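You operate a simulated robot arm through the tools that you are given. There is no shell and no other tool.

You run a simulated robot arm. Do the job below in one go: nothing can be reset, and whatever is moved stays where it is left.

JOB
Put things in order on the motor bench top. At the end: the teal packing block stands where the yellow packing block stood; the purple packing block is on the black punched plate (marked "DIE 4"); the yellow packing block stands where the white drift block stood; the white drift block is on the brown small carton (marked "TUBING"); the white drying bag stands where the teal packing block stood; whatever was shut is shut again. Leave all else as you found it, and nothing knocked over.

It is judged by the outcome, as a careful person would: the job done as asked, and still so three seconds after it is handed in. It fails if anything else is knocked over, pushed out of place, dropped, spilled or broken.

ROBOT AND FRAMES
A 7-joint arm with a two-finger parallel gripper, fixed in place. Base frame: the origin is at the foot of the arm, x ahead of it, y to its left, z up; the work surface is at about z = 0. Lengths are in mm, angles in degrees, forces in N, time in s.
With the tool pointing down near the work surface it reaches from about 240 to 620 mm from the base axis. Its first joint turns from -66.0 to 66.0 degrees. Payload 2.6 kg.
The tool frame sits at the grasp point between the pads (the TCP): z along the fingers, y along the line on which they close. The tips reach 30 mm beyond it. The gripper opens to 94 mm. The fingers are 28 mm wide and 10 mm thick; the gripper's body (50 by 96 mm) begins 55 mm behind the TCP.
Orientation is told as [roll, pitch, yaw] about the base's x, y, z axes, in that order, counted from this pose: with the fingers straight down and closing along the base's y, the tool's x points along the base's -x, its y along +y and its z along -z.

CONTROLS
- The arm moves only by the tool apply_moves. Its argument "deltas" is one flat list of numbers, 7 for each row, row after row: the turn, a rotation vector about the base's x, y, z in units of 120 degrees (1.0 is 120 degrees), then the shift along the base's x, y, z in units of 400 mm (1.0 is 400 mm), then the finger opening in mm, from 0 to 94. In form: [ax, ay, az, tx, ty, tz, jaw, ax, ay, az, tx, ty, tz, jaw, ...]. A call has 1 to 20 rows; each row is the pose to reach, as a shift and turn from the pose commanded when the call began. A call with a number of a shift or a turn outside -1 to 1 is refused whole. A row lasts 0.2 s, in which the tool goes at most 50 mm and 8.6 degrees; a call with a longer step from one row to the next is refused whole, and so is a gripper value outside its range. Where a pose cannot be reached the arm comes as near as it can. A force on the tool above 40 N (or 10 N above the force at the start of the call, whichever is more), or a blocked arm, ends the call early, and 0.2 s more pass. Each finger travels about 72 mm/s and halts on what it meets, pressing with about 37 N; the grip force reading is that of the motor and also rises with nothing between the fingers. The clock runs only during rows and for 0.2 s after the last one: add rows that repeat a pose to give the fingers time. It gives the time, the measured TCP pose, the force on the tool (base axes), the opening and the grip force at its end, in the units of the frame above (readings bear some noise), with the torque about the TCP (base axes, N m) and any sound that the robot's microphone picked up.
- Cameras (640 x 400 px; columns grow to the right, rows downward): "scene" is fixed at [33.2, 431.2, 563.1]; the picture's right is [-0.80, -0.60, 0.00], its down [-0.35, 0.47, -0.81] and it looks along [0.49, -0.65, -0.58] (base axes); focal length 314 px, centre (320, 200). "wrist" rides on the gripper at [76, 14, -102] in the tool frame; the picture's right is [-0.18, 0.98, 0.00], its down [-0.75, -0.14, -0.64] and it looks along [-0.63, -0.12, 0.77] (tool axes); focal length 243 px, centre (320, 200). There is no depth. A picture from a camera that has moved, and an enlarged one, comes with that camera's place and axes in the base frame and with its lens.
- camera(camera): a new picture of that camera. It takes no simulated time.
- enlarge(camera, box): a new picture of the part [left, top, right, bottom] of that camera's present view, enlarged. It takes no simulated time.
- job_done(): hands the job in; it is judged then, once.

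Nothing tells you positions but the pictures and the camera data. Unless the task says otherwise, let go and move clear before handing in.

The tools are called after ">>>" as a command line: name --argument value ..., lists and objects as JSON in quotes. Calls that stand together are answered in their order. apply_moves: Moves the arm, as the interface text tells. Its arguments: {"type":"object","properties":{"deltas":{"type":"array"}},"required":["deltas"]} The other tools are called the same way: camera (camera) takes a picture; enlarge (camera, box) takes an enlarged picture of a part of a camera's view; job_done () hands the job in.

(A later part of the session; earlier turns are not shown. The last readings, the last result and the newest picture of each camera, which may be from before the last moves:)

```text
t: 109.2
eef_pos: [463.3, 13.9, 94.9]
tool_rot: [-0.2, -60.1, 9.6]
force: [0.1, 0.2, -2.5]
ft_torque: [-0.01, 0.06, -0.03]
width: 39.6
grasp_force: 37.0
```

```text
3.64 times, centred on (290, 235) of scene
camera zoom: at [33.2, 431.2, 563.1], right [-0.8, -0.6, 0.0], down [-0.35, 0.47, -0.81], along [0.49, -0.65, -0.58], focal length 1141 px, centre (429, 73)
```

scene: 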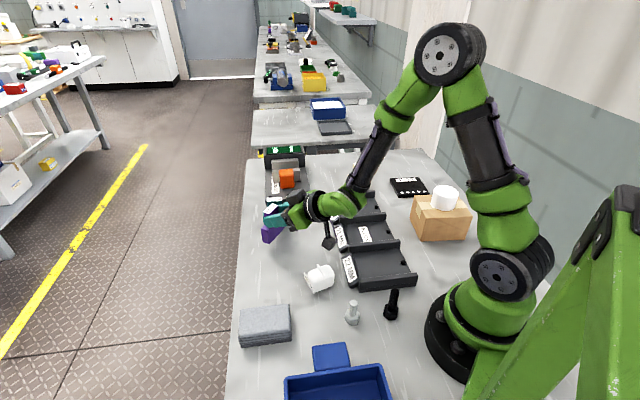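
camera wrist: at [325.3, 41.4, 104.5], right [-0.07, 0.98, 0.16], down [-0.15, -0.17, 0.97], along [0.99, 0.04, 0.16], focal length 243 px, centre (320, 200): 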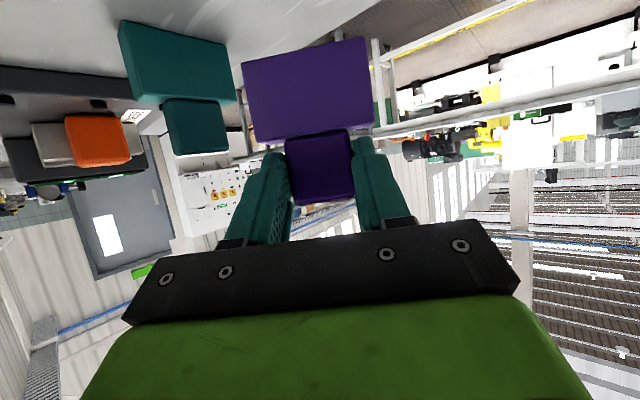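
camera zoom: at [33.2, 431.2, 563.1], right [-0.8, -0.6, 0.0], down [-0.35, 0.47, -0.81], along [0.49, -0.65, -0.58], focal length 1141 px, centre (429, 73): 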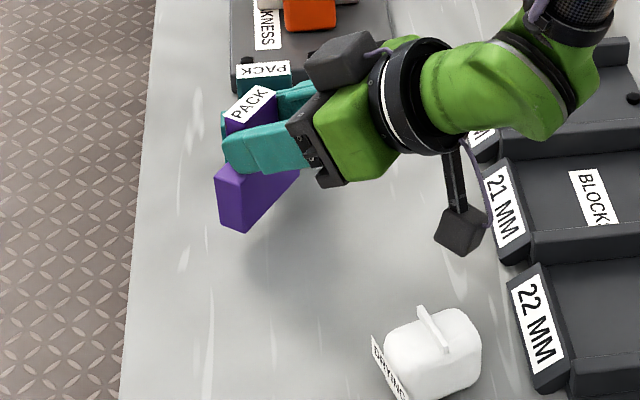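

>>> apply_moves --deltas '[0, 0, 0, 0, 0, -0.01, 20, 0, 0, 0, 0, 0, -0.025, 20, 0, 0, 0, 0, 0, -0.037, 20, 0, 0, 0, 0, 0, -0.037, 20]'

>>> enlarge --camera "scene" --box '[240, 190, 340, 270]'

```text
t: 110.2
eef_pos: [464.6, 13.4, 80.4]
tool_rot: [-0.2, -60.0, 9.5]
force: [1.0, -0.2, -2.3]
ft_torque: [0.0, 0.05, 0.03]
width: 39.2
grasp_force: 37.1
```

```text
5.00 times, centred on (290, 230) of scene
camera zoom: at [33.2, 431.2, 563.1], right [-0.8, -0.6, 0.0], down [-0.35, 0.47, -0.81], along [0.49, -0.65, -0.58], focal length 1569 px, centre (470, 50)
```

zoom: 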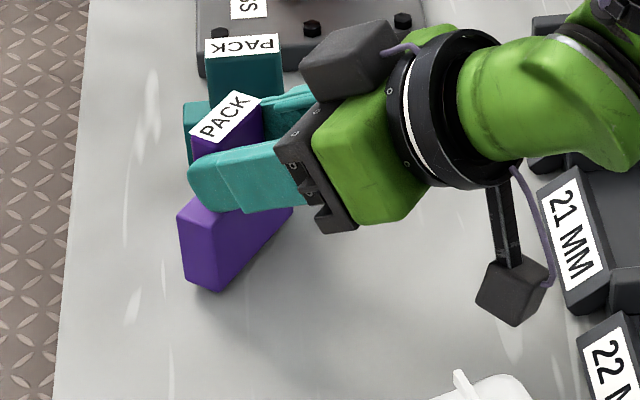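

Close to the table now. Lowering in ~1 mm steps until light contact.

>>> apply_moves --deltas '[0, 0, 0, 0, 0, -0.003, 20, 0, 0, 0, 0, 0, -0.006, 20, 0, 0, 0, 0, 0, -0.008, 20, 0, 0, 0, 0, 0, -0.008, 20]'

```text
t: 111.2
eef_pos: [464.5, 13.1, 77.6]
tool_rot: [-0.2, -60.0, 9.6]
force: [0.4, 0.1, -1.8]
ft_torque: [0.0, 0.04, 0.0]
width: 39.5
grasp_force: 36.9
```

>>> apply_moves --deltas '[0, 0, 0, 0, 0, -0.003, 20, 0, 0, 0, 0, 0, -0.006, 20, 0, 0, 0, 0, 0, -0.008, 20, 0, 0, 0, 0, 0, -0.008, 20]'

>>> enlarge --camera "scene" --box '[240, 190, 340, 270]'

```text
t: 112.2
eef_pos: [464.6, 14.0, 75.1]
tool_rot: [-0.2, -60.1, 9.6]
force: [-2.4, -0.7, 7.1]
ft_torque: [0.28, 0.2, 0.09]
width: 39.1
grasp_force: 36.7
```

```text
5.00 times, centred on (290, 230) of scene
camera zoom: at [33.2, 431.2, 563.1], right [-0.8, -0.6, 0.0], down [-0.35, 0.47, -0.81], along [0.49, -0.65, -0.58], focal length 1569 px, centre (470, 50)
```

zoom: 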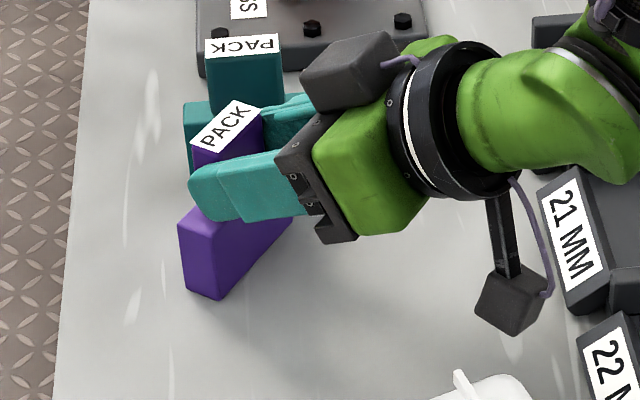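

Light contact; the block stands upright. I open slowly and look before retreating.

>>> apply_moves --deltas '[0, 0, 0, 0, 0, 0.002, 41, 0, 0, 0, 0, 0, 0.002, 44, 0, 0, 0, 0, 0, 0.002, 50, 0, 0, 0, 0, 0, 0.002, 60, 0, 0, 0, 0, 0, 0.002, 70, 0, 0, 0, 0, 0, 0.002, 70]'

>>> enlarge --camera "scene" --box '[240, 190, 340, 270]'

>>> camera --camera "wrist"

```text
t: 113.6
eef_pos: [465.6, 13.6, 74.5]
tool_rot: [-0.1, -59.9, 9.5]
force: [0.1, -0.3, -0.1]
ft_torque: [-0.03, -0.01, 0.01]
width: 69.9
grasp_force: 0.1
```

```text
5.00 times, centred on (290, 230) of scene
camera zoom: at [33.2, 431.2, 563.1], right [-0.8, -0.6, 0.0], down [-0.35, 0.47, -0.81], along [0.49, -0.65, -0.58], focal length 1569 px, centre (470, 50)
```

zoom: 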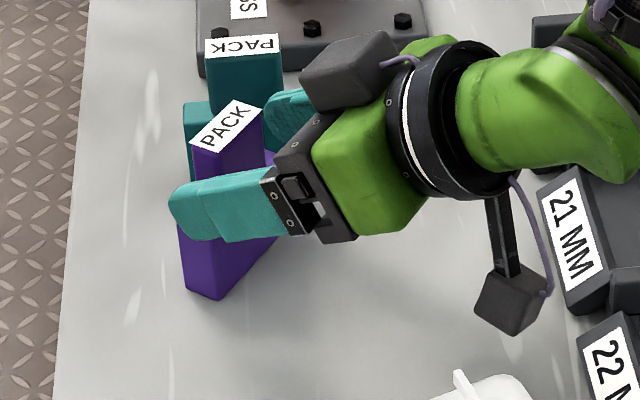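

```text
taken
camera wrist: at [337.5, 7.3, 60.0], right [-0.07, 0.98, 0.16], down [-0.15, -0.17, 0.97], along [0.99, 0.04, 0.16], focal length 243 px, centre (320, 200)
```

wrist: 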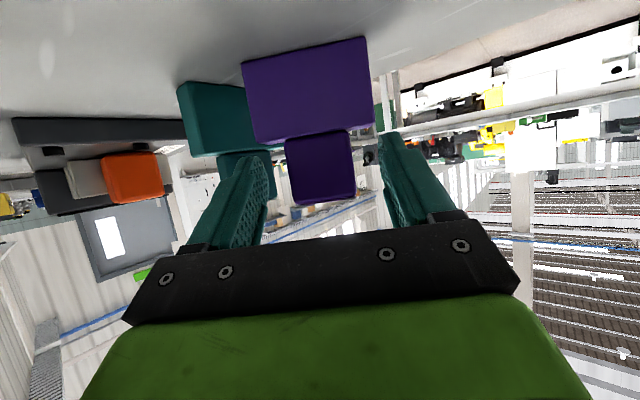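

Purple stands on its own. I retreat backward along the finger axis, then up.

>>> apply_moves --deltas '[0, 0, 0, -0.0213, -0.0036, 0.0125, 70, 0, 0, 0, -0.064, -0.0107, 0.0375, 70, 0, 0, 0, -0.128, -0.0215, 0.075, 70, 0, 0, 0, -0.192, -0.0322, 0.1125, 70, 0, 0, 0, -0.2135, -0.0358, 0.18, 70, 0, 0, 0, -0.2135, -0.0358, 0.28, 70, 0, 0, 0, -0.2135, -0.0358, 0.36, 70, 0, 0, 0, -0.2135, -0.0358, 0.36, 70]'

>>> camera --camera "scene"

>>> enlarge --camera "scene" --box '[240, 190, 340, 270]'

```text
t: 115.4
eef_pos: [380.8, -2.9, 218.2]
tool_rot: [-0.2, -60.1, 9.4]
force: [0.0, 0.1, -0.8]
ft_torque: [-0.01, 0.02, 0.0]
width: 70.3
grasp_force: 0.0
out of reach, approached as far as the arm can: row 4, 5, 6
```

```text
taken
```

scene: 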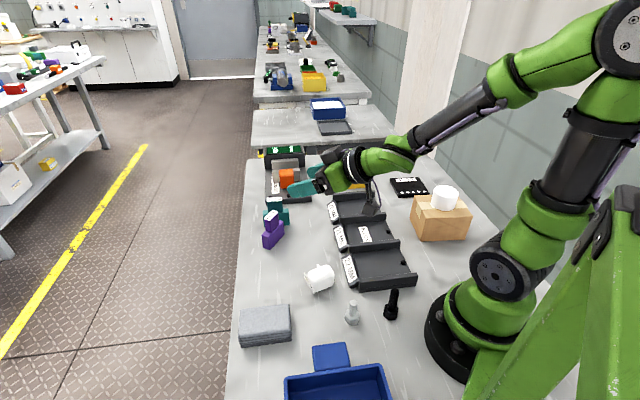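

```text
5.00 times, centred on (290, 230) of scene
camera zoom: at [33.2, 431.2, 563.1], right [-0.8, -0.6, 0.0], down [-0.35, 0.47, -0.81], along [0.49, -0.65, -0.58], focal length 1569 px, centre (470, 50)
```

zoom: 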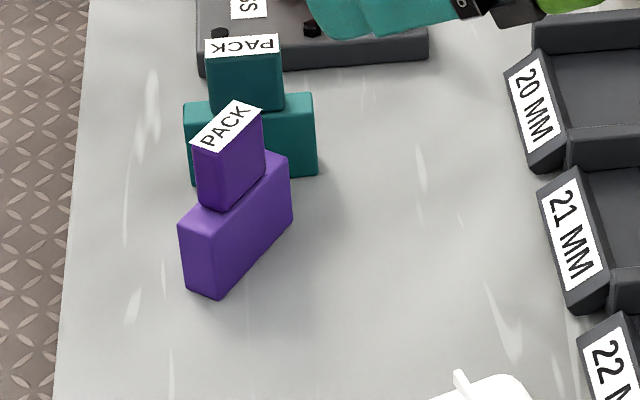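

Purple stands upright and steady. I return the tool to vertical and move above it for a proper grasp of its lower part.

>>> apply_moves --deltas '[-0.0091, 0.0548, 0, 0.01, 0, 0, 94, -0.0182, 0.1097, 0, 0.03, 0.005, 0.01, 94, -0.0272, 0.1645, 0, 0.06, 0.01, 0.01, 94, -0.0363, 0.2193, 0, 0.09, 0.015, 0.01, 94, -0.0454, 0.2741, 0, 0.13, 0.022, 0.01, 94, -0.0545, 0.329, 0, 0.17, 0.03, 0.01, 94, -0.0635, 0.3838, 0, 0.21, 0.038, 0.0, 94, -0.0726, 0.4386, 0, 0.24, 0.045, -0.01, 94, -0.0817, 0.4933, 0, 0.26, 0.049, -0.03, 94, -0.0817, 0.4933, 0, 0.2675, 0.05, -0.045, 94, -0.0817, 0.4933, 0, 0.2675, 0.05, -0.045, 94]'

>>> camera --camera "wrist"

>>> enlarge --camera "wrist" --box '[270, 50, 370, 150]'

```text
t: 117.8
eef_pos: [482.6, 17.5, 208.0]
tool_rot: [-0.3, -1.9, 9.9]
force: [0.5, -0.9, -0.3]
ft_torque: [0.01, -0.01, 0.01]
width: 94.0
grasp_force: 0.1
out of reach, approached as far as the arm can: row 2, 5, 6, 9, 10, 11
```

```text
taken
camera wrist: at [401.6, 18.7, 307.1], right [0.01, 1.0, 0.0], down [0.74, -0.01, 0.67], along [0.67, -0.01, -0.74], focal length 243 px, centre (320, 200)
```

wrist: 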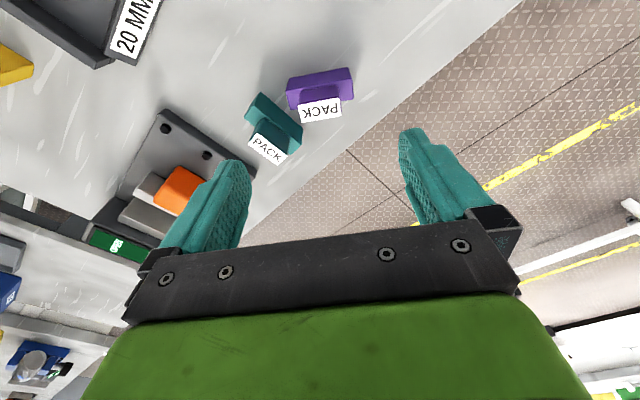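

```text
4.00 times, centred on (320, 100) of wrist
camera zoom: at [401.6, 18.7, 307.1], right [0.01, 1.0, 0.0], down [0.74, -0.01, 0.67], along [0.67, -0.01, -0.74], focal length 970 px, centre (320, 600)
```

zoom: 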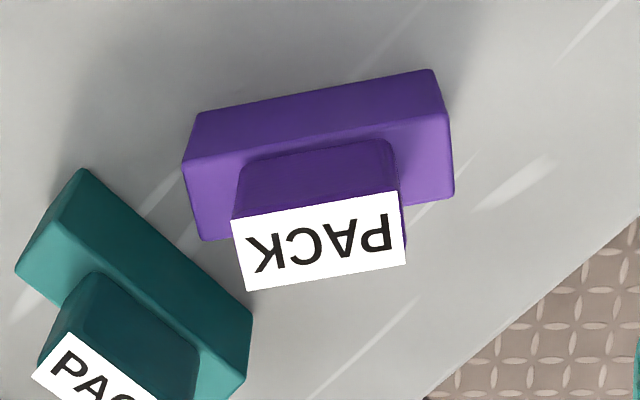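

The arm is slightly short of vertical (-1.9° pitch), so it may be near a joint limit after the pitching. I move to an easier pose to let it recover.

>>> apply_moves --deltas '[0, 0, 0, -0.05, -0.01, 0.03, 94, 0, 0, 0, -0.12, -0.02, 0.07, 94, 0, 0, 0, -0.19, -0.03, 0.11, 94, 0, 0, 0, -0.22, -0.04, 0.14, 94, 0, 0, 0, -0.22, -0.04, 0.14, 94, 0, 0, 0, -0.22, -0.04, 0.14, 94]'

>>> camera --camera "scene"

```text
t: 119.2
eef_pos: [397.2, 0.8, 262.0]
tool_rot: [-0.1, -0.1, 9.4]
force: [-0.2, -0.6, 1.1]
ft_torque: [0.02, -0.02, -0.05]
width: 94.1
grasp_force: 0.1
out of reach, approached as far as the arm can: row 1
```

```text
taken
```

scene: 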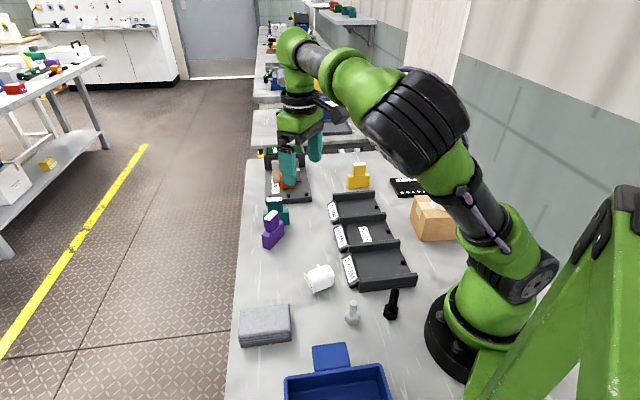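

>>> apply_moves --deltas '[0, 0, -0.02, -0.02, -0.02, 0.03, 94, 0, 0, -0.04, -0.04, -0.04, 0.07, 94, 0, 0, -0.06, -0.07, -0.06, 0.11, 94, 0, 0, -0.079, -0.095, -0.09, 0.15, 94, 0, 0, -0.079, -0.095, -0.09, 0.15, 94, 0, 0, -0.079, -0.095, -0.09, 0.15, 94, 0, 0, -0.079, -0.095, -0.09, 0.15, 94]'

>>> camera --camera "scene"

```text
t: 120.8
eef_pos: [383.1, -9.0, 282.7]
tool_rot: [-0.2, -0.1, 6.2]
force: [0.0, -0.1, 0.1]
ft_torque: [-0.01, 0.03, 0.0]
width: 94.1
grasp_force: 0.0
out of reach, approached as far as the arm can: row 2, 3, 4, 5, 6, 7
```

```text
taken
```

scene: 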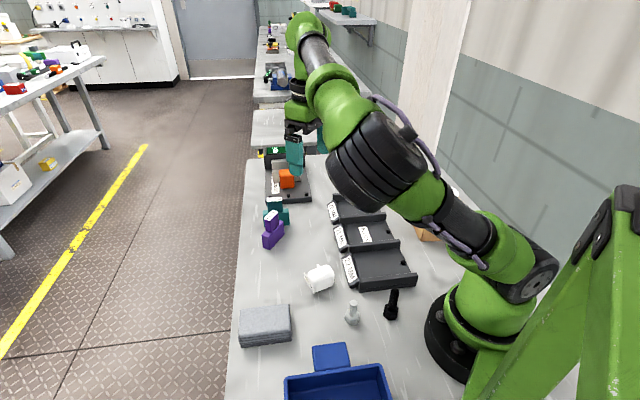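

The arm's elbow has swung sideways and it is stuck near a limit. I try moving the hand toward the left, high up, so the arm plane can realign, watching carefully.

>>> apply_moves --deltas '[0, 0, 0.01, 0.01, 0.06, 0, 94, 0, 0, 0.02, 0.02, 0.12, 0, 94, 0, 0, 0.03, 0.03, 0.2, 0, 94, 0, 0, 0.04, 0.04, 0.28, 0, 94, 0, 0, 0.05, 0.05, 0.35, 0, 94, 0, 0, 0.05, 0.05, 0.35, 0, 94]'

>>> camera --camera "scene"

```text
t: 122.2
eef_pos: [387.6, 44.2, 263.6]
tool_rot: [-0.3, -0.1, 12.3]
force: [0.6, 0.1, 0.1]
ft_torque: [-0.02, 0.0, 0.03]
width: 93.8
grasp_force: 0.0
out of reach, approached as far as the arm can: row 1, 2, 3, 4, 5, 6
```

```text
taken
```

scene: 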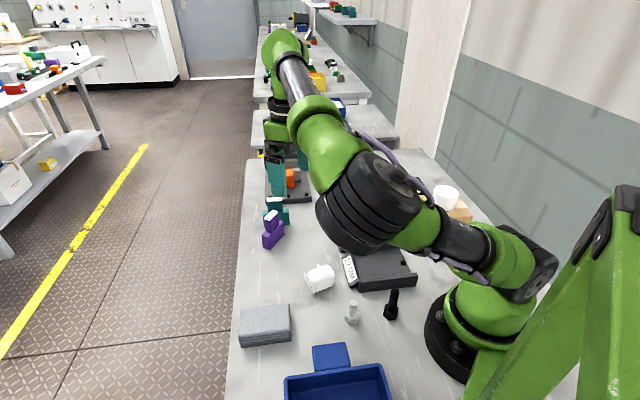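

>>> apply_moves --deltas '[0, 0, 0, 0, 0, 0, 94]'

>>> camera --camera "wrist"

```text
t: 122.6
eef_pos: [387.0, 43.2, 263.7]
tool_rot: [-0.1, -0.2, 12.2]
force: [-0.6, -0.2, 0.2]
ft_torque: [-0.02, -0.04, 0.01]
width: 93.9
grasp_force: 0.2
```

```text
taken
camera wrist: at [309.0, 42.2, 366.5], right [-0.03, 1.0, 0.0], down [0.76, 0.02, 0.64], along [0.64, 0.01, -0.76], focal length 243 px, centre (320, 200)
```

wrist: 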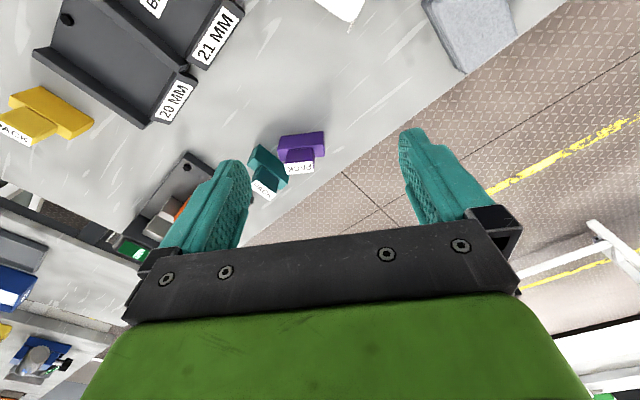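

>>> apply_moves --deltas '[0, 0, 0, 0, -0.04, 0, 94, 0, 0, 0, 0, -0.1, 0, 94, 0, 0, 0, 0, -0.1, 0, 94]'

>>> camera --camera "scene"

```text
t: 123.4
eef_pos: [384.4, 2.4, 265.3]
tool_rot: [-0.3, -0.1, 12.1]
force: [0.6, -0.9, 0.1]
ft_torque: [-0.01, 0.01, 0.01]
width: 94.0
grasp_force: 0.1
```

```text
taken
```

scene: 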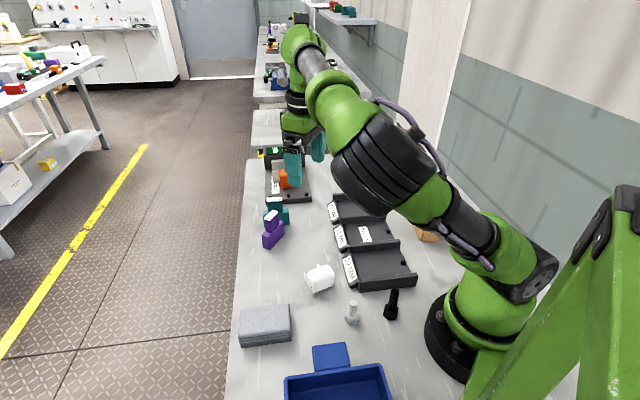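

Moving right works and the elbow rises. Continuing that way.

>>> apply_moves --deltas '[0, 0, -0.02, 0, -0.08, 0, 94, 0, 0, -0.04, 0, -0.16, 0, 94, 0, 0, -0.06, 0, -0.24, 0, 94, 0, 0, -0.08, 0, -0.32, 0, 94, 0, 0, -0.1, 0, -0.4, 0, 94, 0, 0, -0.1, 0, -0.4, 0, 94]'

>>> camera --camera "scene"

```text
t: 124.8
eef_pos: [382.8, -155.1, 269.5]
tool_rot: [-0.2, -0.1, 0.2]
force: [0.3, 0.0, 0.4]
ft_torque: [0.03, 0.03, -0.03]
width: 94.2
grasp_force: 0.1
```

```text
taken
```

scene: 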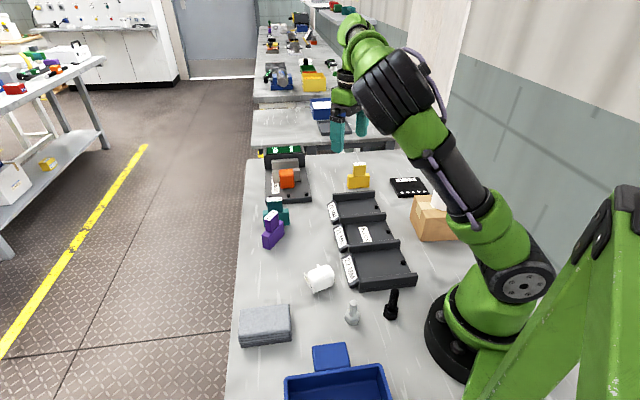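

>>> apply_moves --deltas '[0, 0, -0.05, -0.01, -0.05, 0.01, 94, 0, 0, -0.1, -0.02, -0.1, 0.02, 94, 0, 0, -0.15, -0.03, -0.15, 0.03, 94, 0, 0, -0.2, -0.045, -0.2, 0.04, 94, 0, 0, -0.25, -0.06, -0.25, 0.05, 94, 0, 0, -0.3, -0.075, -0.29, 0.06, 94, 0, 0, -0.35, -0.085, -0.29, 0.07, 94, 0, 0, -0.35, -0.085, -0.29, 0.07, 94]'

>>> camera --camera "scene"

```text
t: 126.6
eef_pos: [344.4, -230.2, 244.7]
tool_rot: [0.8, -6.1, -34.2]
force: [0.3, -1.0, 0.1]
ft_torque: [0.0, -0.01, 0.0]
width: 94.1
grasp_force: 0.0
out of reach, approached as far as the arm can: row 4, 5, 6, 7, 8
```

```text
taken
```

scene: 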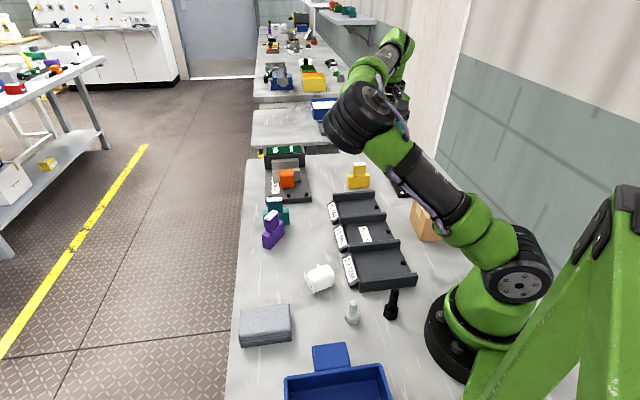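

The wrist has ended up flipped by half a turn after the pitching, which limits yaw in this direction. I test whether rotating yaw the other way frees the arm.

>>> apply_moves --deltas '[0, 0, 0.06, 0.02, 0.03, 0.01, 94, 0, 0, 0.12, 0.04, 0.06, 0.02, 94, 0, 0, 0.18, 0.06, 0.1, 0.03, 94, 0, 0, 0.24, 0.08, 0.14, 0.04, 94, 0, 0, 0.3, 0.1, 0.18, 0.05, 94, 0, 0, 0.36, 0.1, 0.2, 0.05, 94, 0, 0, 0.42, 0.1, 0.2, 0.05, 94, 0, 0, 0.48, 0.1, 0.2, 0.05, 94, 0, 0, 0.54, 0.1, 0.2, 0.05, 94, 0, 0, 0.6, 0.1, 0.2, 0.05, 94, 0, 0, 0.6, 0.1, 0.2, 0.05, 94]'

>>> camera --camera "scene"

```text
t: 129.0
eef_pos: [381.1, -151.8, 267.4]
tool_rot: [0.9, -6.1, 38.0]
force: [-0.6, -0.4, -1.1]
ft_torque: [0.0, -0.03, 0.01]
width: 94.1
grasp_force: 0.1
```

```text
taken
```

scene: 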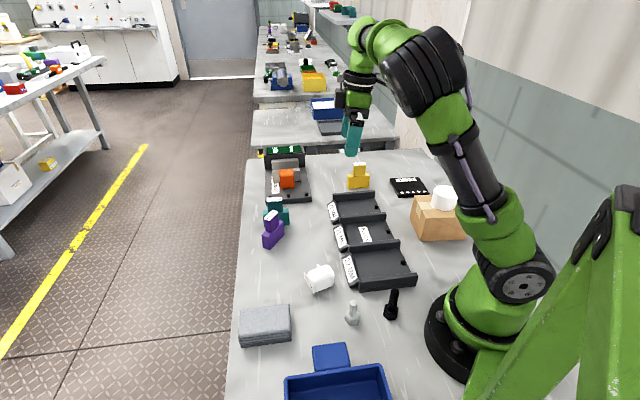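

Freed up: everything reachable and the elbow is rising. I fix the small tilt, then rotate further.

>>> apply_moves --deltas '[-0.0157, 0.02, 0, 0, 0, 0.01, 94, -0.0313, 0.04, 0, 0, 0, 0.02, 94, -0.0313, 0.04, 0, 0, 0, 0.02, 94]'

>>> apply_moves --deltas '[0, 0, 0.06, 0, 0.02, 0, 94, 0, 0, 0.12, 0, 0.04, 0, 94, 0, 0, 0.18, 0, 0.06, 0, 94, 0, 0, 0.24, 0, 0.08, 0, 94, 0, 0, 0.3, 0, 0.1, 0, 94, 0, 0, 0.36, 0, 0.12, 0, 94, 0, 0, 0.42, 0, 0.14, 0, 94, 0, 0, 0.48, 0, 0.16, 0, 94, 0, 0, 0.54, 0, 0.18, 0, 94, 0, 0, 0.6, 0, 0.2, 0, 94, 0, 0, 0.6, 0, 0.2, 0, 94]'

>>> camera --camera "scene"

```text
t: 129.8
eef_pos: [380.9, -151.6, 274.8]
tool_rot: [0.9, 0.1, 37.9]
force: [0.3, -0.2, -0.6]
ft_torque: [0.01, -0.01, -0.01]
width: 93.8
grasp_force: 0.0
```

```text
t: 132.2
eef_pos: [380.3, -71.7, 275.2]
tool_rot: [0.7, 0.1, 110.0]
force: [-0.6, 0.0, 0.1]
ft_torque: [0.0, 0.01, -0.02]
width: 94.1
grasp_force: 0.0
```

```text
taken
```

scene: 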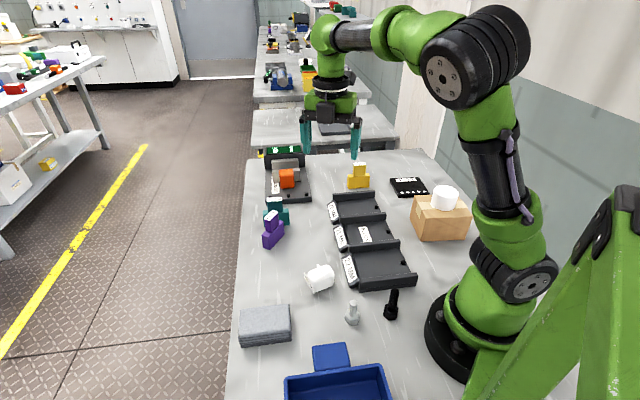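

The elbow is back up in a natural position. I rotate gently back toward yaw 45° over the purple block and watch whether the elbow stays up.

>>> apply_moves --deltas '[0, 0, -0.06, 0.02, 0.02, 0, 94, 0, 0, -0.12, 0.04, 0.04, 0, 94, 0, 0, -0.18, 0.06, 0.06, 0, 94, 0, 0, -0.24, 0.08, 0.08, 0, 94, 0, 0, -0.3, 0.1, 0.1, 0, 94, 0, 0, -0.36, 0.12, 0.12, 0, 94, 0, 0, -0.42, 0.14, 0.15, 0, 94, 0, 0, -0.48, 0.16, 0.18, -0.02, 94, 0, 0, -0.54, 0.18, 0.2, -0.04, 94, 0, 0, -0.54, 0.18, 0.2, -0.04, 94]'

>>> camera --camera "scene"

```text
t: 134.4
eef_pos: [450.0, 6.4, 257.1]
tool_rot: [0.8, 0.0, 44.9]
force: [0.0, 0.4, 0.8]
ft_torque: [0.01, 0.0, -0.01]
width: 93.8
grasp_force: 0.0
```

```text
taken
```

scene: 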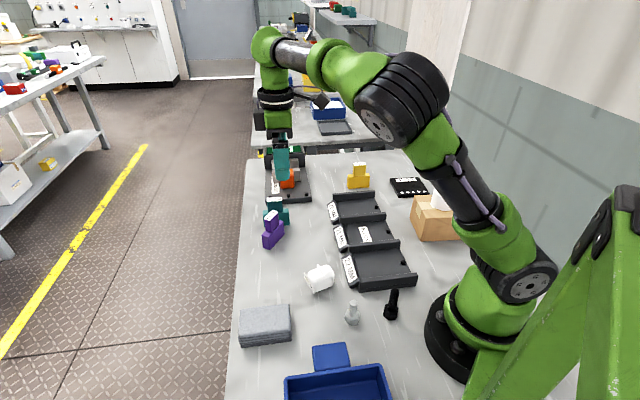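

With yaw reduced the elbow swings out again, so the wrist is indeed flipped by 180°. The blocks are symmetric, so I'll use yaw + 180° instead: rotate up to about 189°.

>>> apply_moves --deltas '[0, 0, 0.06, 0, 0, 0, 94, 0, 0, 0.12, 0, 0, 0, 94, 0, 0, 0.18, 0, 0, 0, 94, 0, 0, 0.24, 0, 0, 0, 94, 0, 0, 0.3, 0, 0, 0, 94, 0, 0, 0.36, 0, 0, 0, 94, 0, 0, 0.42, 0, 0, 0, 94, 0, 0, 0.48, 0, 0, 0, 94, 0, 0, 0.54, 0, 0, 0, 94, 0, 0, 0.6, 0, 0, 0, 94, 0, 0, 0.66, 0, 0, 0, 94, 0, 0, 0.72, 0, 0, 0, 94, 0, 0, 0.78, 0, 0, 0, 94, 0, 0, 0.84, 0, 0, 0, 94, 0, 0, 0.9, 0, 0, 0, 94, 0, 0, 0.96, 0, 0, 0, 94, 0, 0, 0.96, 0, 0, 0, 94]'

>>> camera --camera "scene"

```text
t: 138.0
eef_pos: [451.6, 7.6, 258.0]
tool_rot: [0.8, 0.0, 160.4]
force: [-0.8, 0.0, 0.8]
ft_torque: [-0.02, 0.02, 0.01]
width: 94.2
grasp_force: 0.0
```

```text
taken
```

scene: 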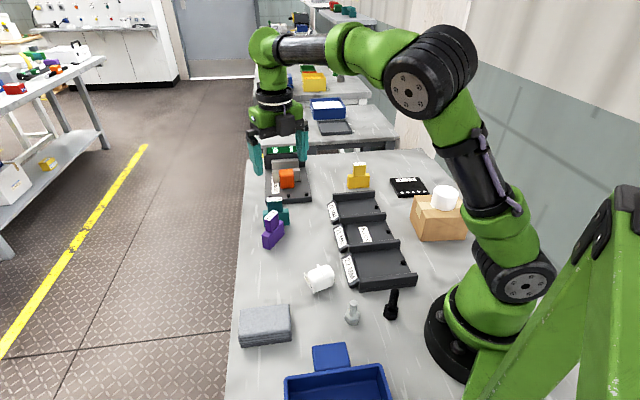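

>>> apply_moves --deltas '[0, 0, 0.06, 0.02, 0.005, -0.01, 94, 0, 0, 0.12, 0.04, 0.01, -0.03, 94, 0, 0, 0.18, 0.06, 0.015, -0.05, 94, 0, 0, 0.2425, 0.08, 0.02, -0.07, 94, 0, 0, 0.2425, 0.0925, 0.025, -0.1, 94, 0, 0, 0.2425, 0.0925, 0.025, -0.1, 94]'

>>> camera --camera "scene"

>>> camera --camera "wrist"

```text
t: 139.4
eef_pos: [491.0, 16.8, 218.0]
tool_rot: [0.7, 0.2, -170.6]
force: [-1.0, -0.2, -0.3]
ft_torque: [0.0, 0.0, 0.02]
width: 94.3
grasp_force: 0.1
```

```text
taken
```

scene: 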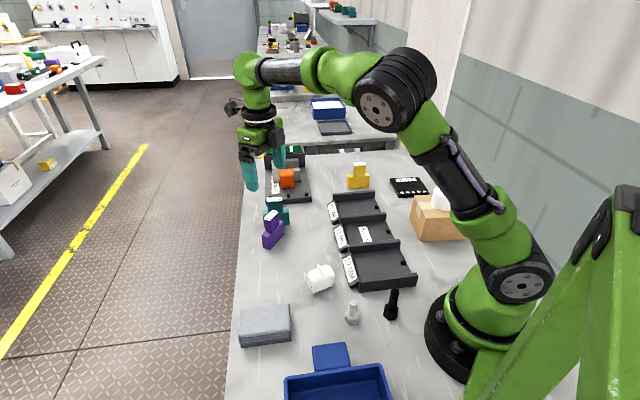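

```text
taken
camera wrist: at [567.1, 16.9, 322.2], right [-0.02, -1.0, 0.01], down [-0.77, 0.02, 0.64], along [-0.64, 0.0, -0.77], focal length 243 px, centre (320, 200)
```

wrist: 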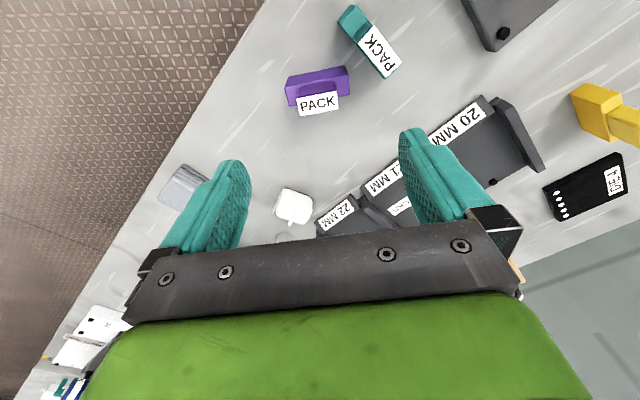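

>>> apply_moves --deltas '[0.0058, 0.001, 0, 0, 0, 0, 94, 0.0058, 0.001, 0, 0, 0, 0, 94]'

>>> enlarge --camera "wrist" --box '[260, 40, 380, 140]'

```text
t: 140.0
eef_pos: [489.7, 17.5, 218.6]
tool_rot: [0.1, 0.0, -170.6]
force: [0.5, 0.1, 0.2]
ft_torque: [-0.02, 0.01, 0.01]
width: 94.0
grasp_force: 0.1
```

```text
4.00 times, centred on (320, 90) of wrist
camera zoom: at [566.9, 16.0, 321.6], right [-0.02, -1.0, 0.0], down [-0.77, 0.02, 0.64], along [-0.64, 0.01, -0.77], focal length 970 px, centre (320, 640)
```

zoom: 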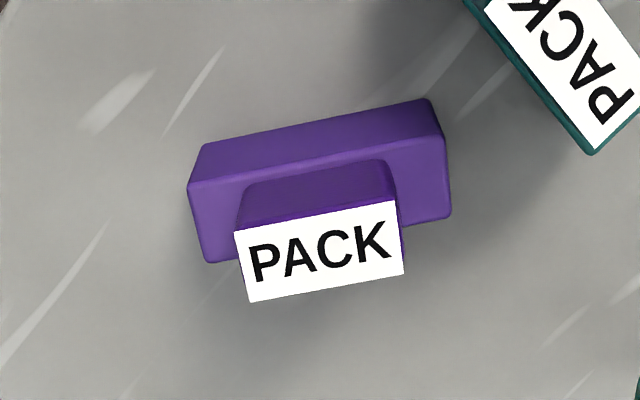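

The purple block is centred below and aligned. I descend with a narrower opening (80 mm) because teal is close on one side.

>>> apply_moves --deltas '[0, 0, 0, -0.002, 0, -0.06, 86, 0, 0, 0, -0.003, 0, -0.14, 80, 0, 0, 0, -0.003, 0, -0.22, 80, 0, 0, 0, -0.003, 0, -0.27, 80, 0, 0, 0, -0.003, 0, -0.27, 80]'

>>> camera --camera "wrist"

>>> enlarge --camera "scene" --box '[220, 150, 340, 270]'

```text
t: 141.2
eef_pos: [487.6, 19.6, 112.5]
tool_rot: [0.0, 0.1, -170.5]
force: [-0.3, 0.4, -0.1]
ft_torque: [-0.01, -0.01, -0.01]
width: 80.0
grasp_force: 0.0
```

```text
taken
camera wrist: at [565.4, 17.9, 214.1], right [-0.02, -1.0, 0.0], down [-0.77, 0.02, 0.64], along [-0.64, 0.01, -0.77], focal length 243 px, centre (320, 200)
```

wrist: 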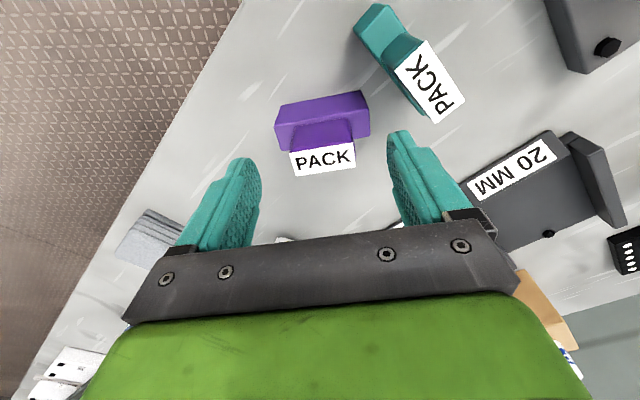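

```text
3.33 times, centred on (280, 210) of scene
camera zoom: at [33.2, 431.2, 563.1], right [-0.8, -0.6, 0.0], down [-0.35, 0.47, -0.81], along [0.49, -0.65, -0.58], focal length 1046 px, centre (453, 167)
```

zoom: 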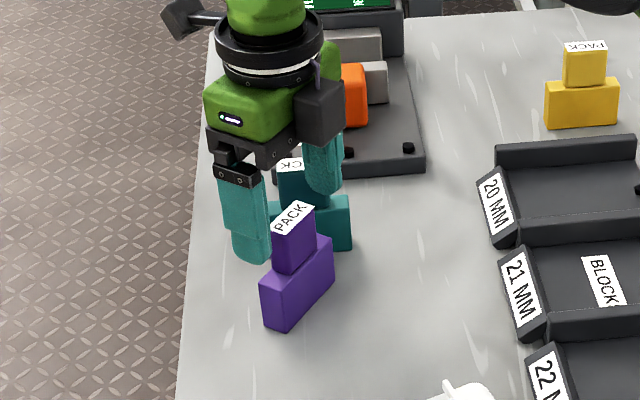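

>>> apply_moves --deltas '[0, 0, 0, 0, -0.003, -0.05, 80, 0, 0, 0, 0, -0.003, -0.1, 80, 0, 0, 0, 0, -0.003, -0.15, 80, 0, 0, 0, 0, -0.003, -0.178, 80, 0, 0, 0, 0, -0.003, -0.178, 80]'

>>> camera --camera "wrist"

>>> enlarge --camera "scene" --box '[220, 150, 340, 270]'

```text
t: 142.4
eef_pos: [486.6, 17.7, 42.7]
tool_rot: [-0.2, 0.1, -170.7]
force: [0.3, -0.2, 0.2]
ft_torque: [0.01, 0.01, 0.01]
width: 80.0
grasp_force: 0.0
```

```text
taken
camera wrist: at [564.1, 15.9, 145.3], right [-0.02, -1.0, 0.0], down [-0.77, 0.02, 0.64], along [-0.64, 0.01, -0.77], focal length 243 px, centre (320, 200)
```

wrist: 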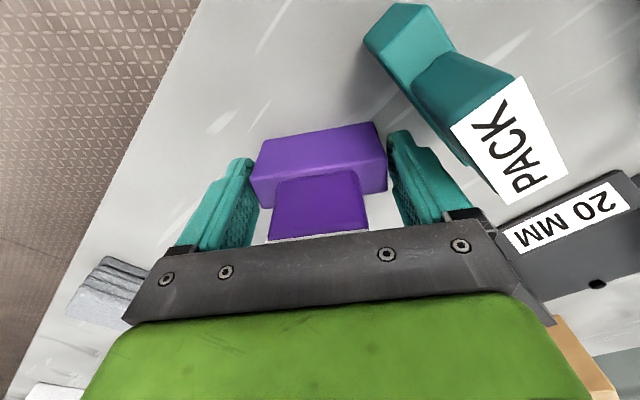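

```text
3.33 times, centred on (280, 210) of scene
camera zoom: at [33.2, 431.2, 563.1], right [-0.8, -0.6, 0.0], down [-0.35, 0.47, -0.81], along [0.49, -0.65, -0.58], focal length 1046 px, centre (453, 167)
```

zoom: 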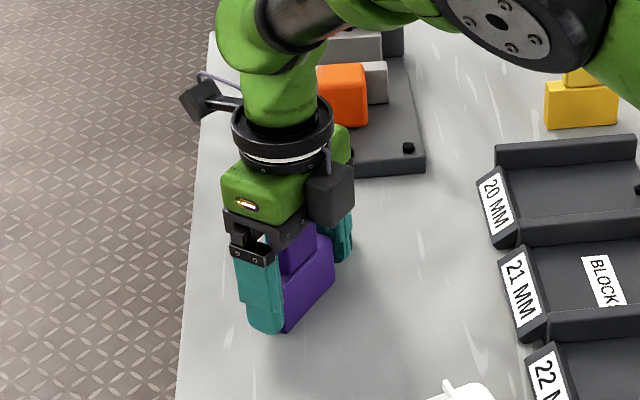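

>>> apply_moves --deltas '[0, 0, 0, 0, 0, -0.006, 80, 0, 0, 0, 0, 0, -0.006, 76, 0, 0, 0, 0, 0, -0.006, 70, 0, 0, 0, 0, 0, -0.006, 60, 0, 0, 0, 0, 0, -0.006, 40, 0, 0, 0, 0, 0, -0.006, 40]'

>>> camera --camera "wrist"

```text
t: 143.8
eef_pos: [487.2, 16.7, 38.4]
tool_rot: [0.0, 0.0, -170.6]
force: [0.4, -0.6, 0.7]
ft_torque: [0.04, 0.0, 0.0]
width: 73.9
grasp_force: 37.2
```

```text
taken
camera wrist: at [564.4, 16.0, 141.6], right [-0.02, -1.0, 0.0], down [-0.77, 0.02, 0.64], along [-0.64, 0.01, -0.77], focal length 243 px, centre (320, 200)
```

wrist: 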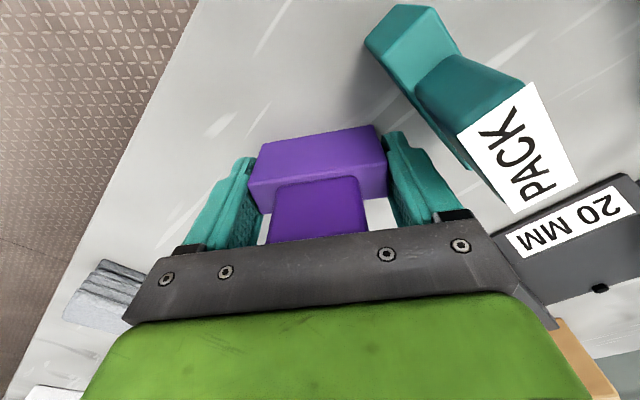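

Gripped at 74 mm. Lifting slowly.

>>> apply_moves --deltas '[0, 0, 0, 0, 0, 0.01, 40, 0, 0, 0, 0, 0, 0.03, 40, 0, 0, 0, 0, 0, 0.06, 40, 0, 0, 0, 0, 0, 0.1, 40, 0, 0, 0, 0, 0, 0.14, 40, 0, 0, 0, 0, 0, 0.18, 40, 0, 0, 0, 0, 0, 0.21, 40, 0, 0, 0, 0, 0, 0.23, 40, 0, 0, 0, 0, 0, 0.23, 40]'

>>> camera --camera "scene"

```text
t: 145.8
eef_pos: [487.8, 17.8, 129.0]
tool_rot: [0.1, 0.0, -170.7]
force: [-0.6, 0.0, -3.2]
ft_torque: [-0.03, 0.04, -0.01]
width: 73.8
grasp_force: 37.0
```

```text
taken
```

scene: 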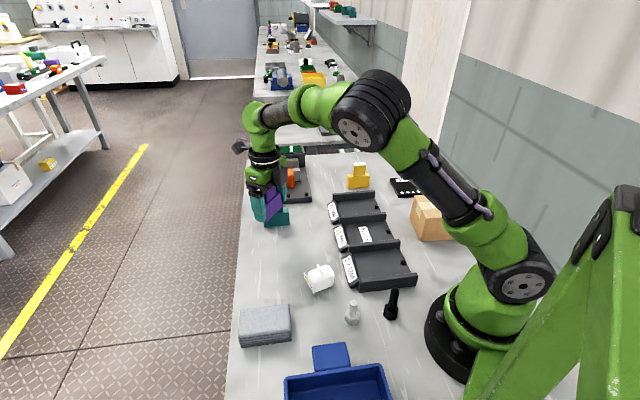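

>>> apply_moves --deltas '[0, 0, -0.003, -0.004, -0.01, 0, 40, 0, 0, -0.012, -0.012, -0.03, 0, 40, 0, 0, -0.026, -0.024, -0.06, 0, 40, 0, 0, -0.045, -0.038, -0.097, 0, 40, 0, 0, -0.065, -0.053, -0.135, 0, 40, 0, 0, -0.085, -0.068, -0.174, 0, 40, 0, 0, -0.105, -0.083, -0.213, 0, 40, 0, 0, -0.125, -0.098, -0.252, 0, 40, 0, 0, -0.142, -0.113, -0.29, 0, 40, 0, 0, -0.155, -0.127, -0.325, 0, 40, 0, 0, -0.163, -0.138, -0.352, 0, 40, 0, 0, -0.1667, -0.145, -0.37, 0, 40, 0, 0, -0.1667, -0.145, -0.37, 0, 40]'

>>> camera --camera "scene"

```text
t: 148.6
eef_pos: [428.4, -129.2, 128.0]
tool_rot: [-0.1, 0.0, 169.3]
force: [-0.2, -0.7, -2.4]
ft_torque: [-0.01, -0.01, -0.04]
width: 73.5
grasp_force: 37.4
```

```text
taken
```

scene: 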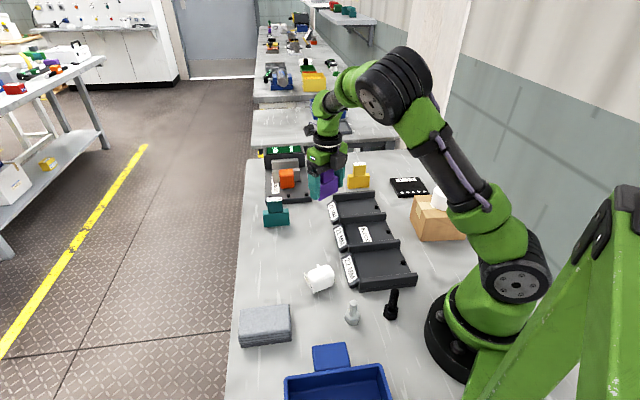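

>>> apply_moves --deltas '[0, 0, -0.006, -0.005, -0.014, 0, 40, 0, 0, -0.02, -0.018, -0.045, 0, 40, 0, 0, -0.042, -0.038, -0.095, 0, 40, 0, 0, -0.068, -0.062, -0.155, 0, 40, 0, 0, -0.095, -0.086, -0.215, 0, 40, 0, 0, -0.122, -0.112, -0.28, 0, 40, 0, 0, -0.15, -0.138, -0.345, 0, 40, 0, 0, -0.178, -0.164, -0.41, 0, 40, 0, 0, -0.205, -0.19, -0.475, 0, 40, 0, 0, -0.232, -0.215, -0.54, 0, 40, 0, 0, -0.258, -0.24, -0.6, 0, 40, 0, 0, -0.28, -0.262, -0.655, 0, 40, 0, 0, -0.297, -0.28, -0.7, 0, 40, 0, 0, -0.306, -0.29, -0.73, 0, 40, 0, 0, -0.308, -0.292, -0.74, 0, 40, 0, 0, -0.308, -0.292, -0.74, 0, 40]'

>>> camera --camera "scene"

>>> camera --camera "wrist"

```text
t: 152.0
eef_pos: [313.0, -426.1, 128.2]
tool_rot: [0.0, 0.0, 132.3]
force: [-0.2, -0.4, -1.9]
ft_torque: [-0.04, 0.0, -0.03]
width: 73.7
grasp_force: 37.2
```

```text
taken
```

scene: 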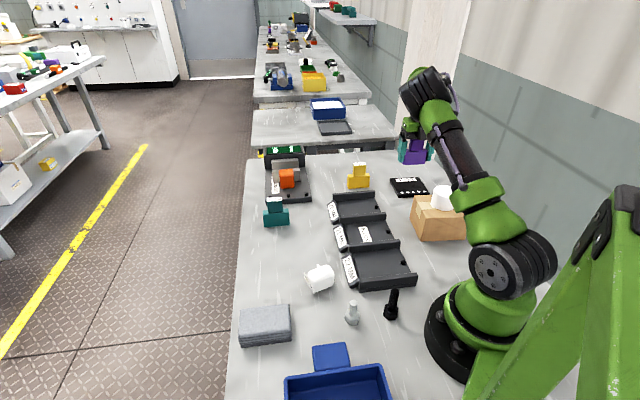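

```text
taken
camera wrist: at [353.4, -491.4, 232.2], right [-0.85, -0.53, 0.0], down [-0.4, 0.65, 0.64], along [-0.34, 0.55, -0.77], focal length 243 px, centre (320, 200)
```

wrist: 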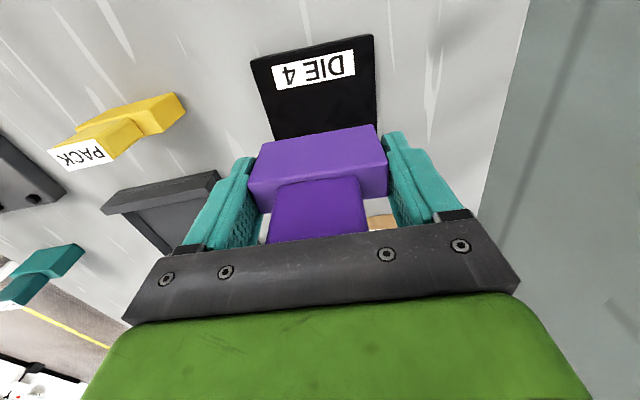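

Aligned over the plate centre. Lowering to just above it.

>>> apply_moves --deltas '[0, 0, 0, -0.003, 0.003, -0.02, 40, 0, 0, 0, -0.003, 0.003, -0.06, 40, 0, 0, 0, -0.003, 0.003, -0.1, 40, 0, 0, 0, -0.003, 0.003, -0.135, 40, 0, 0, 0, -0.003, 0.003, -0.16, 40, 0, 0, 0, -0.003, 0.003, -0.172, 40, 0, 0, 0, -0.003, 0.003, -0.172, 40]'

>>> camera --camera "wrist"

>>> enlarge --camera "scene" --box '[370, 120, 470, 220]'

```text
t: 153.6
eef_pos: [310.6, -424.7, 60.8]
tool_rot: [0.0, 0.0, 132.4]
force: [0.2, -0.5, -2.3]
ft_torque: [0.03, 0.0, 0.03]
width: 73.7
grasp_force: 37.7
```

```text
taken
camera wrist: at [351.9, -490.6, 163.0], right [-0.85, -0.53, 0.0], down [-0.4, 0.65, 0.64], along [-0.34, 0.55, -0.77], focal length 243 px, centre (320, 200)
```

wrist: 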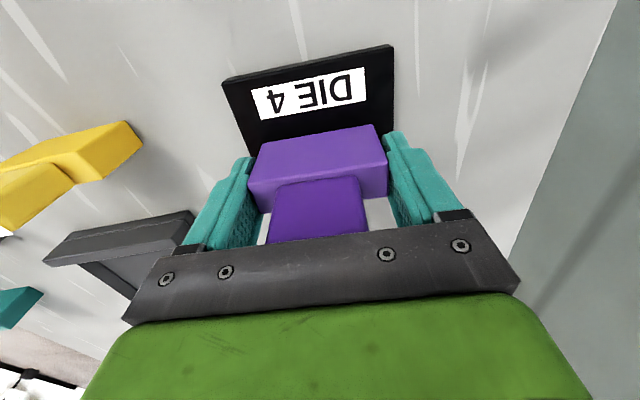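

```text
4.00 times, centred on (420, 170) of scene
camera zoom: at [33.2, 431.2, 563.1], right [-0.8, -0.6, 0.0], down [-0.35, 0.47, -0.81], along [0.49, -0.65, -0.58], focal length 1255 px, centre (-80, 320)
```

zoom: 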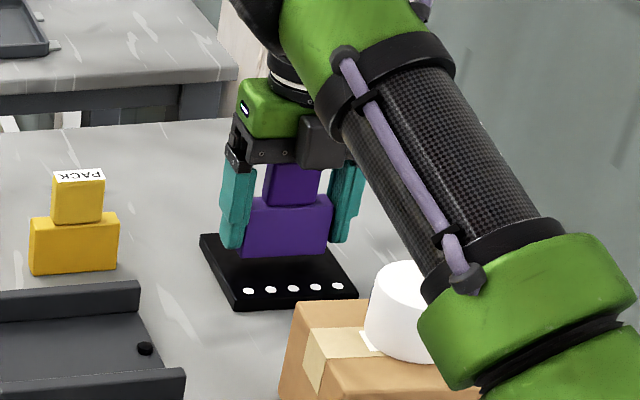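

>>> apply_moves --deltas '[0, 0, 0, 0, 0, -0.006, 40, 0, 0, 0, 0, 0, -0.012, 40, 0, 0, 0, 0, 0, -0.018, 40, 0, 0, 0, 0, 0, -0.018, 40]'

>>> enlarge --camera "scene" --box '[380, 140, 440, 200]'

```text
t: 154.6
eef_pos: [311.9, -424.7, 51.7]
tool_rot: [0.0, 0.0, 132.4]
force: [-0.2, 0.6, -1.7]
ft_torque: [-0.02, -0.01, -0.03]
width: 73.9
grasp_force: 36.7
```

```text
6.67 times, centred on (410, 170) of scene
camera zoom: at [33.2, 431.2, 563.1], right [-0.8, -0.6, 0.0], down [-0.35, 0.47, -0.81], along [0.49, -0.65, -0.58], focal length 2092 px, centre (-280, 400)
```

zoom: 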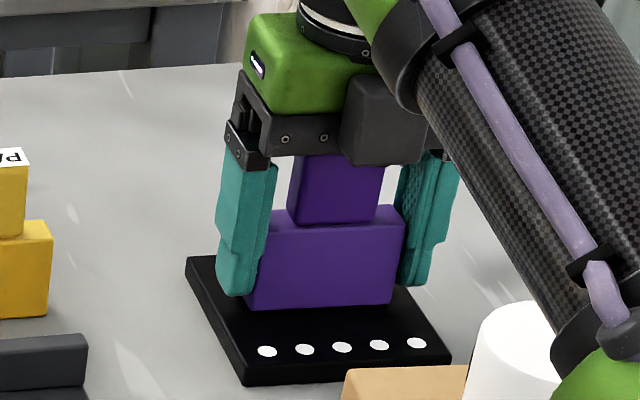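

>>> apply_moves --deltas '[0, 0, 0, 0, 0, -0.003, 40, 0, 0, 0, 0, 0, -0.006, 40, 0, 0, 0, 0, 0, -0.006, 40]'

```text
t: 155.4
eef_pos: [310.6, -427.0, 51.2]
tool_rot: [0.0, 0.0, 132.5]
force: [-0.8, 4.9, 12.6]
ft_torque: [0.23, 0.07, -0.02]
width: 73.6
grasp_force: 37.1
```

Contact on the plate (about 13 N). Easing off slightly, then opening a little and rising.

>>> apply_moves --deltas '[0, 0, 0, 0, 0, 0.002, 40, 0, 0, 0, 0, 0, 0.0025, 40, 0, 0, 0, 0, 0, 0.0025, 40]'

>>> apply_moves --deltas '[0, 0, 0, 0, 0, 0, 75, 0, 0, 0, 0, 0, 0, 78, 0, 0, 0, 0, 0, 0, 84, 0, 0, 0, 0, 0, 0, 90, 0, 0, 0, 0, 0, 0, 90, 0, 0, 0, 0, 0, 0.03, 90, 0, 0, 0, 0, 0, 0.09, 90, 0, 0, 0, 0, 0, 0.18, 90, 0, 0, 0, 0, 0, 0.28, 90, 0, 0, 0, 0, 0, 0.33, 90, 0, 0, 0, 0, 0, 0.33, 90]'

>>> camera --camera "wrist"

>>> enlarge --camera "scene" --box '[370, 130, 470, 230]'

```text
t: 156.2
eef_pos: [313.2, -424.6, 51.0]
tool_rot: [-0.1, 0.1, 132.4]
force: [1.9, -1.8, 5.6]
ft_torque: [-0.03, -0.11, 0.0]
width: 73.8
grasp_force: 36.7
```

```text
t: 158.6
eef_pos: [311.7, -425.8, 182.6]
tool_rot: [0.1, -0.1, 132.4]
force: [0.3, 0.4, 0.2]
ft_torque: [-0.01, -0.01, -0.03]
width: 90.2
grasp_force: 0.1
```

```text
taken
camera wrist: at [352.5, -491.7, 286.2], right [-0.85, -0.53, 0.0], down [-0.4, 0.65, 0.64], along [-0.34, 0.55, -0.77], focal length 243 px, centre (320, 200)
```

wrist: 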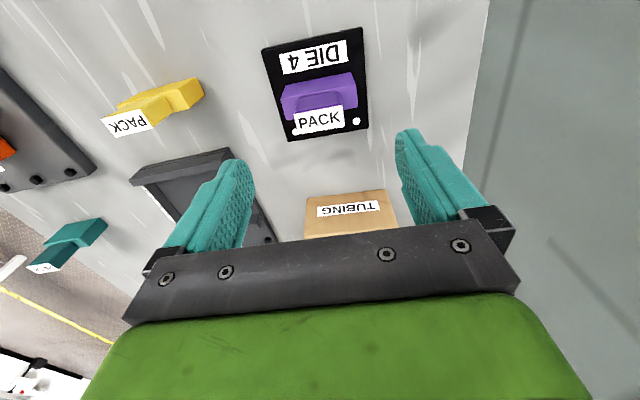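

```text
4.00 times, centred on (420, 180) of scene
camera zoom: at [33.2, 431.2, 563.1], right [-0.8, -0.6, 0.0], down [-0.35, 0.47, -0.81], along [0.49, -0.65, -0.58], focal length 1255 px, centre (-80, 280)
```

zoom: 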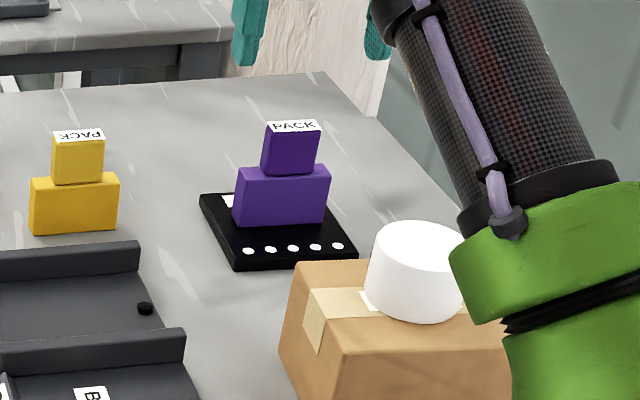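

Purple stands on the plate, and from here the carton's far side clearly reads "TUBING", confirming the right carton. Last is the drying bag: I move over it while rotating to the grasp angle.

>>> apply_moves --deltas '[0, 0, 0.03, 0.005, 0.03, 0.03, 94, 0, 0, 0.07, 0.015, 0.09, 0.06, 94, 0, 0, 0.11, 0.03, 0.15, 0.08, 94, 0, 0, 0.15, 0.045, 0.22, 0.1, 94, 0, 0, 0.19, 0.06, 0.29, 0.1, 94, 0, 0, 0.23, 0.08, 0.36, 0.1, 94, 0, 0, 0.27, 0.1, 0.43, 0.1, 94, 0, 0, 0.31, 0.12, 0.5, 0.1, 94, 0, 0, 0.35, 0.14, 0.57, 0.1, 94, 0, 0, 0.39, 0.155, 0.64, 0.1, 94, 0, 0, 0.43, 0.165, 0.7, 0.1, 94, 0, 0, 0.458, 0.17, 0.74, 0.1, 94, 0, 0, 0.458, 0.17, 0.74, 0.1, 94]'

>>> camera --camera "scene"

```text
t: 161.4
eef_pos: [378.9, -127.2, 221.0]
tool_rot: [0.0, 0.0, -172.5]
force: [1.5, -0.2, -0.5]
ft_torque: [-0.03, -0.03, -0.02]
width: 94.0
grasp_force: 0.2
```

```text
taken
```

scene: 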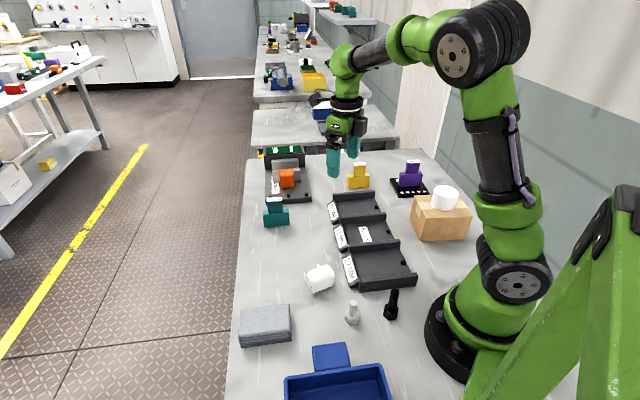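

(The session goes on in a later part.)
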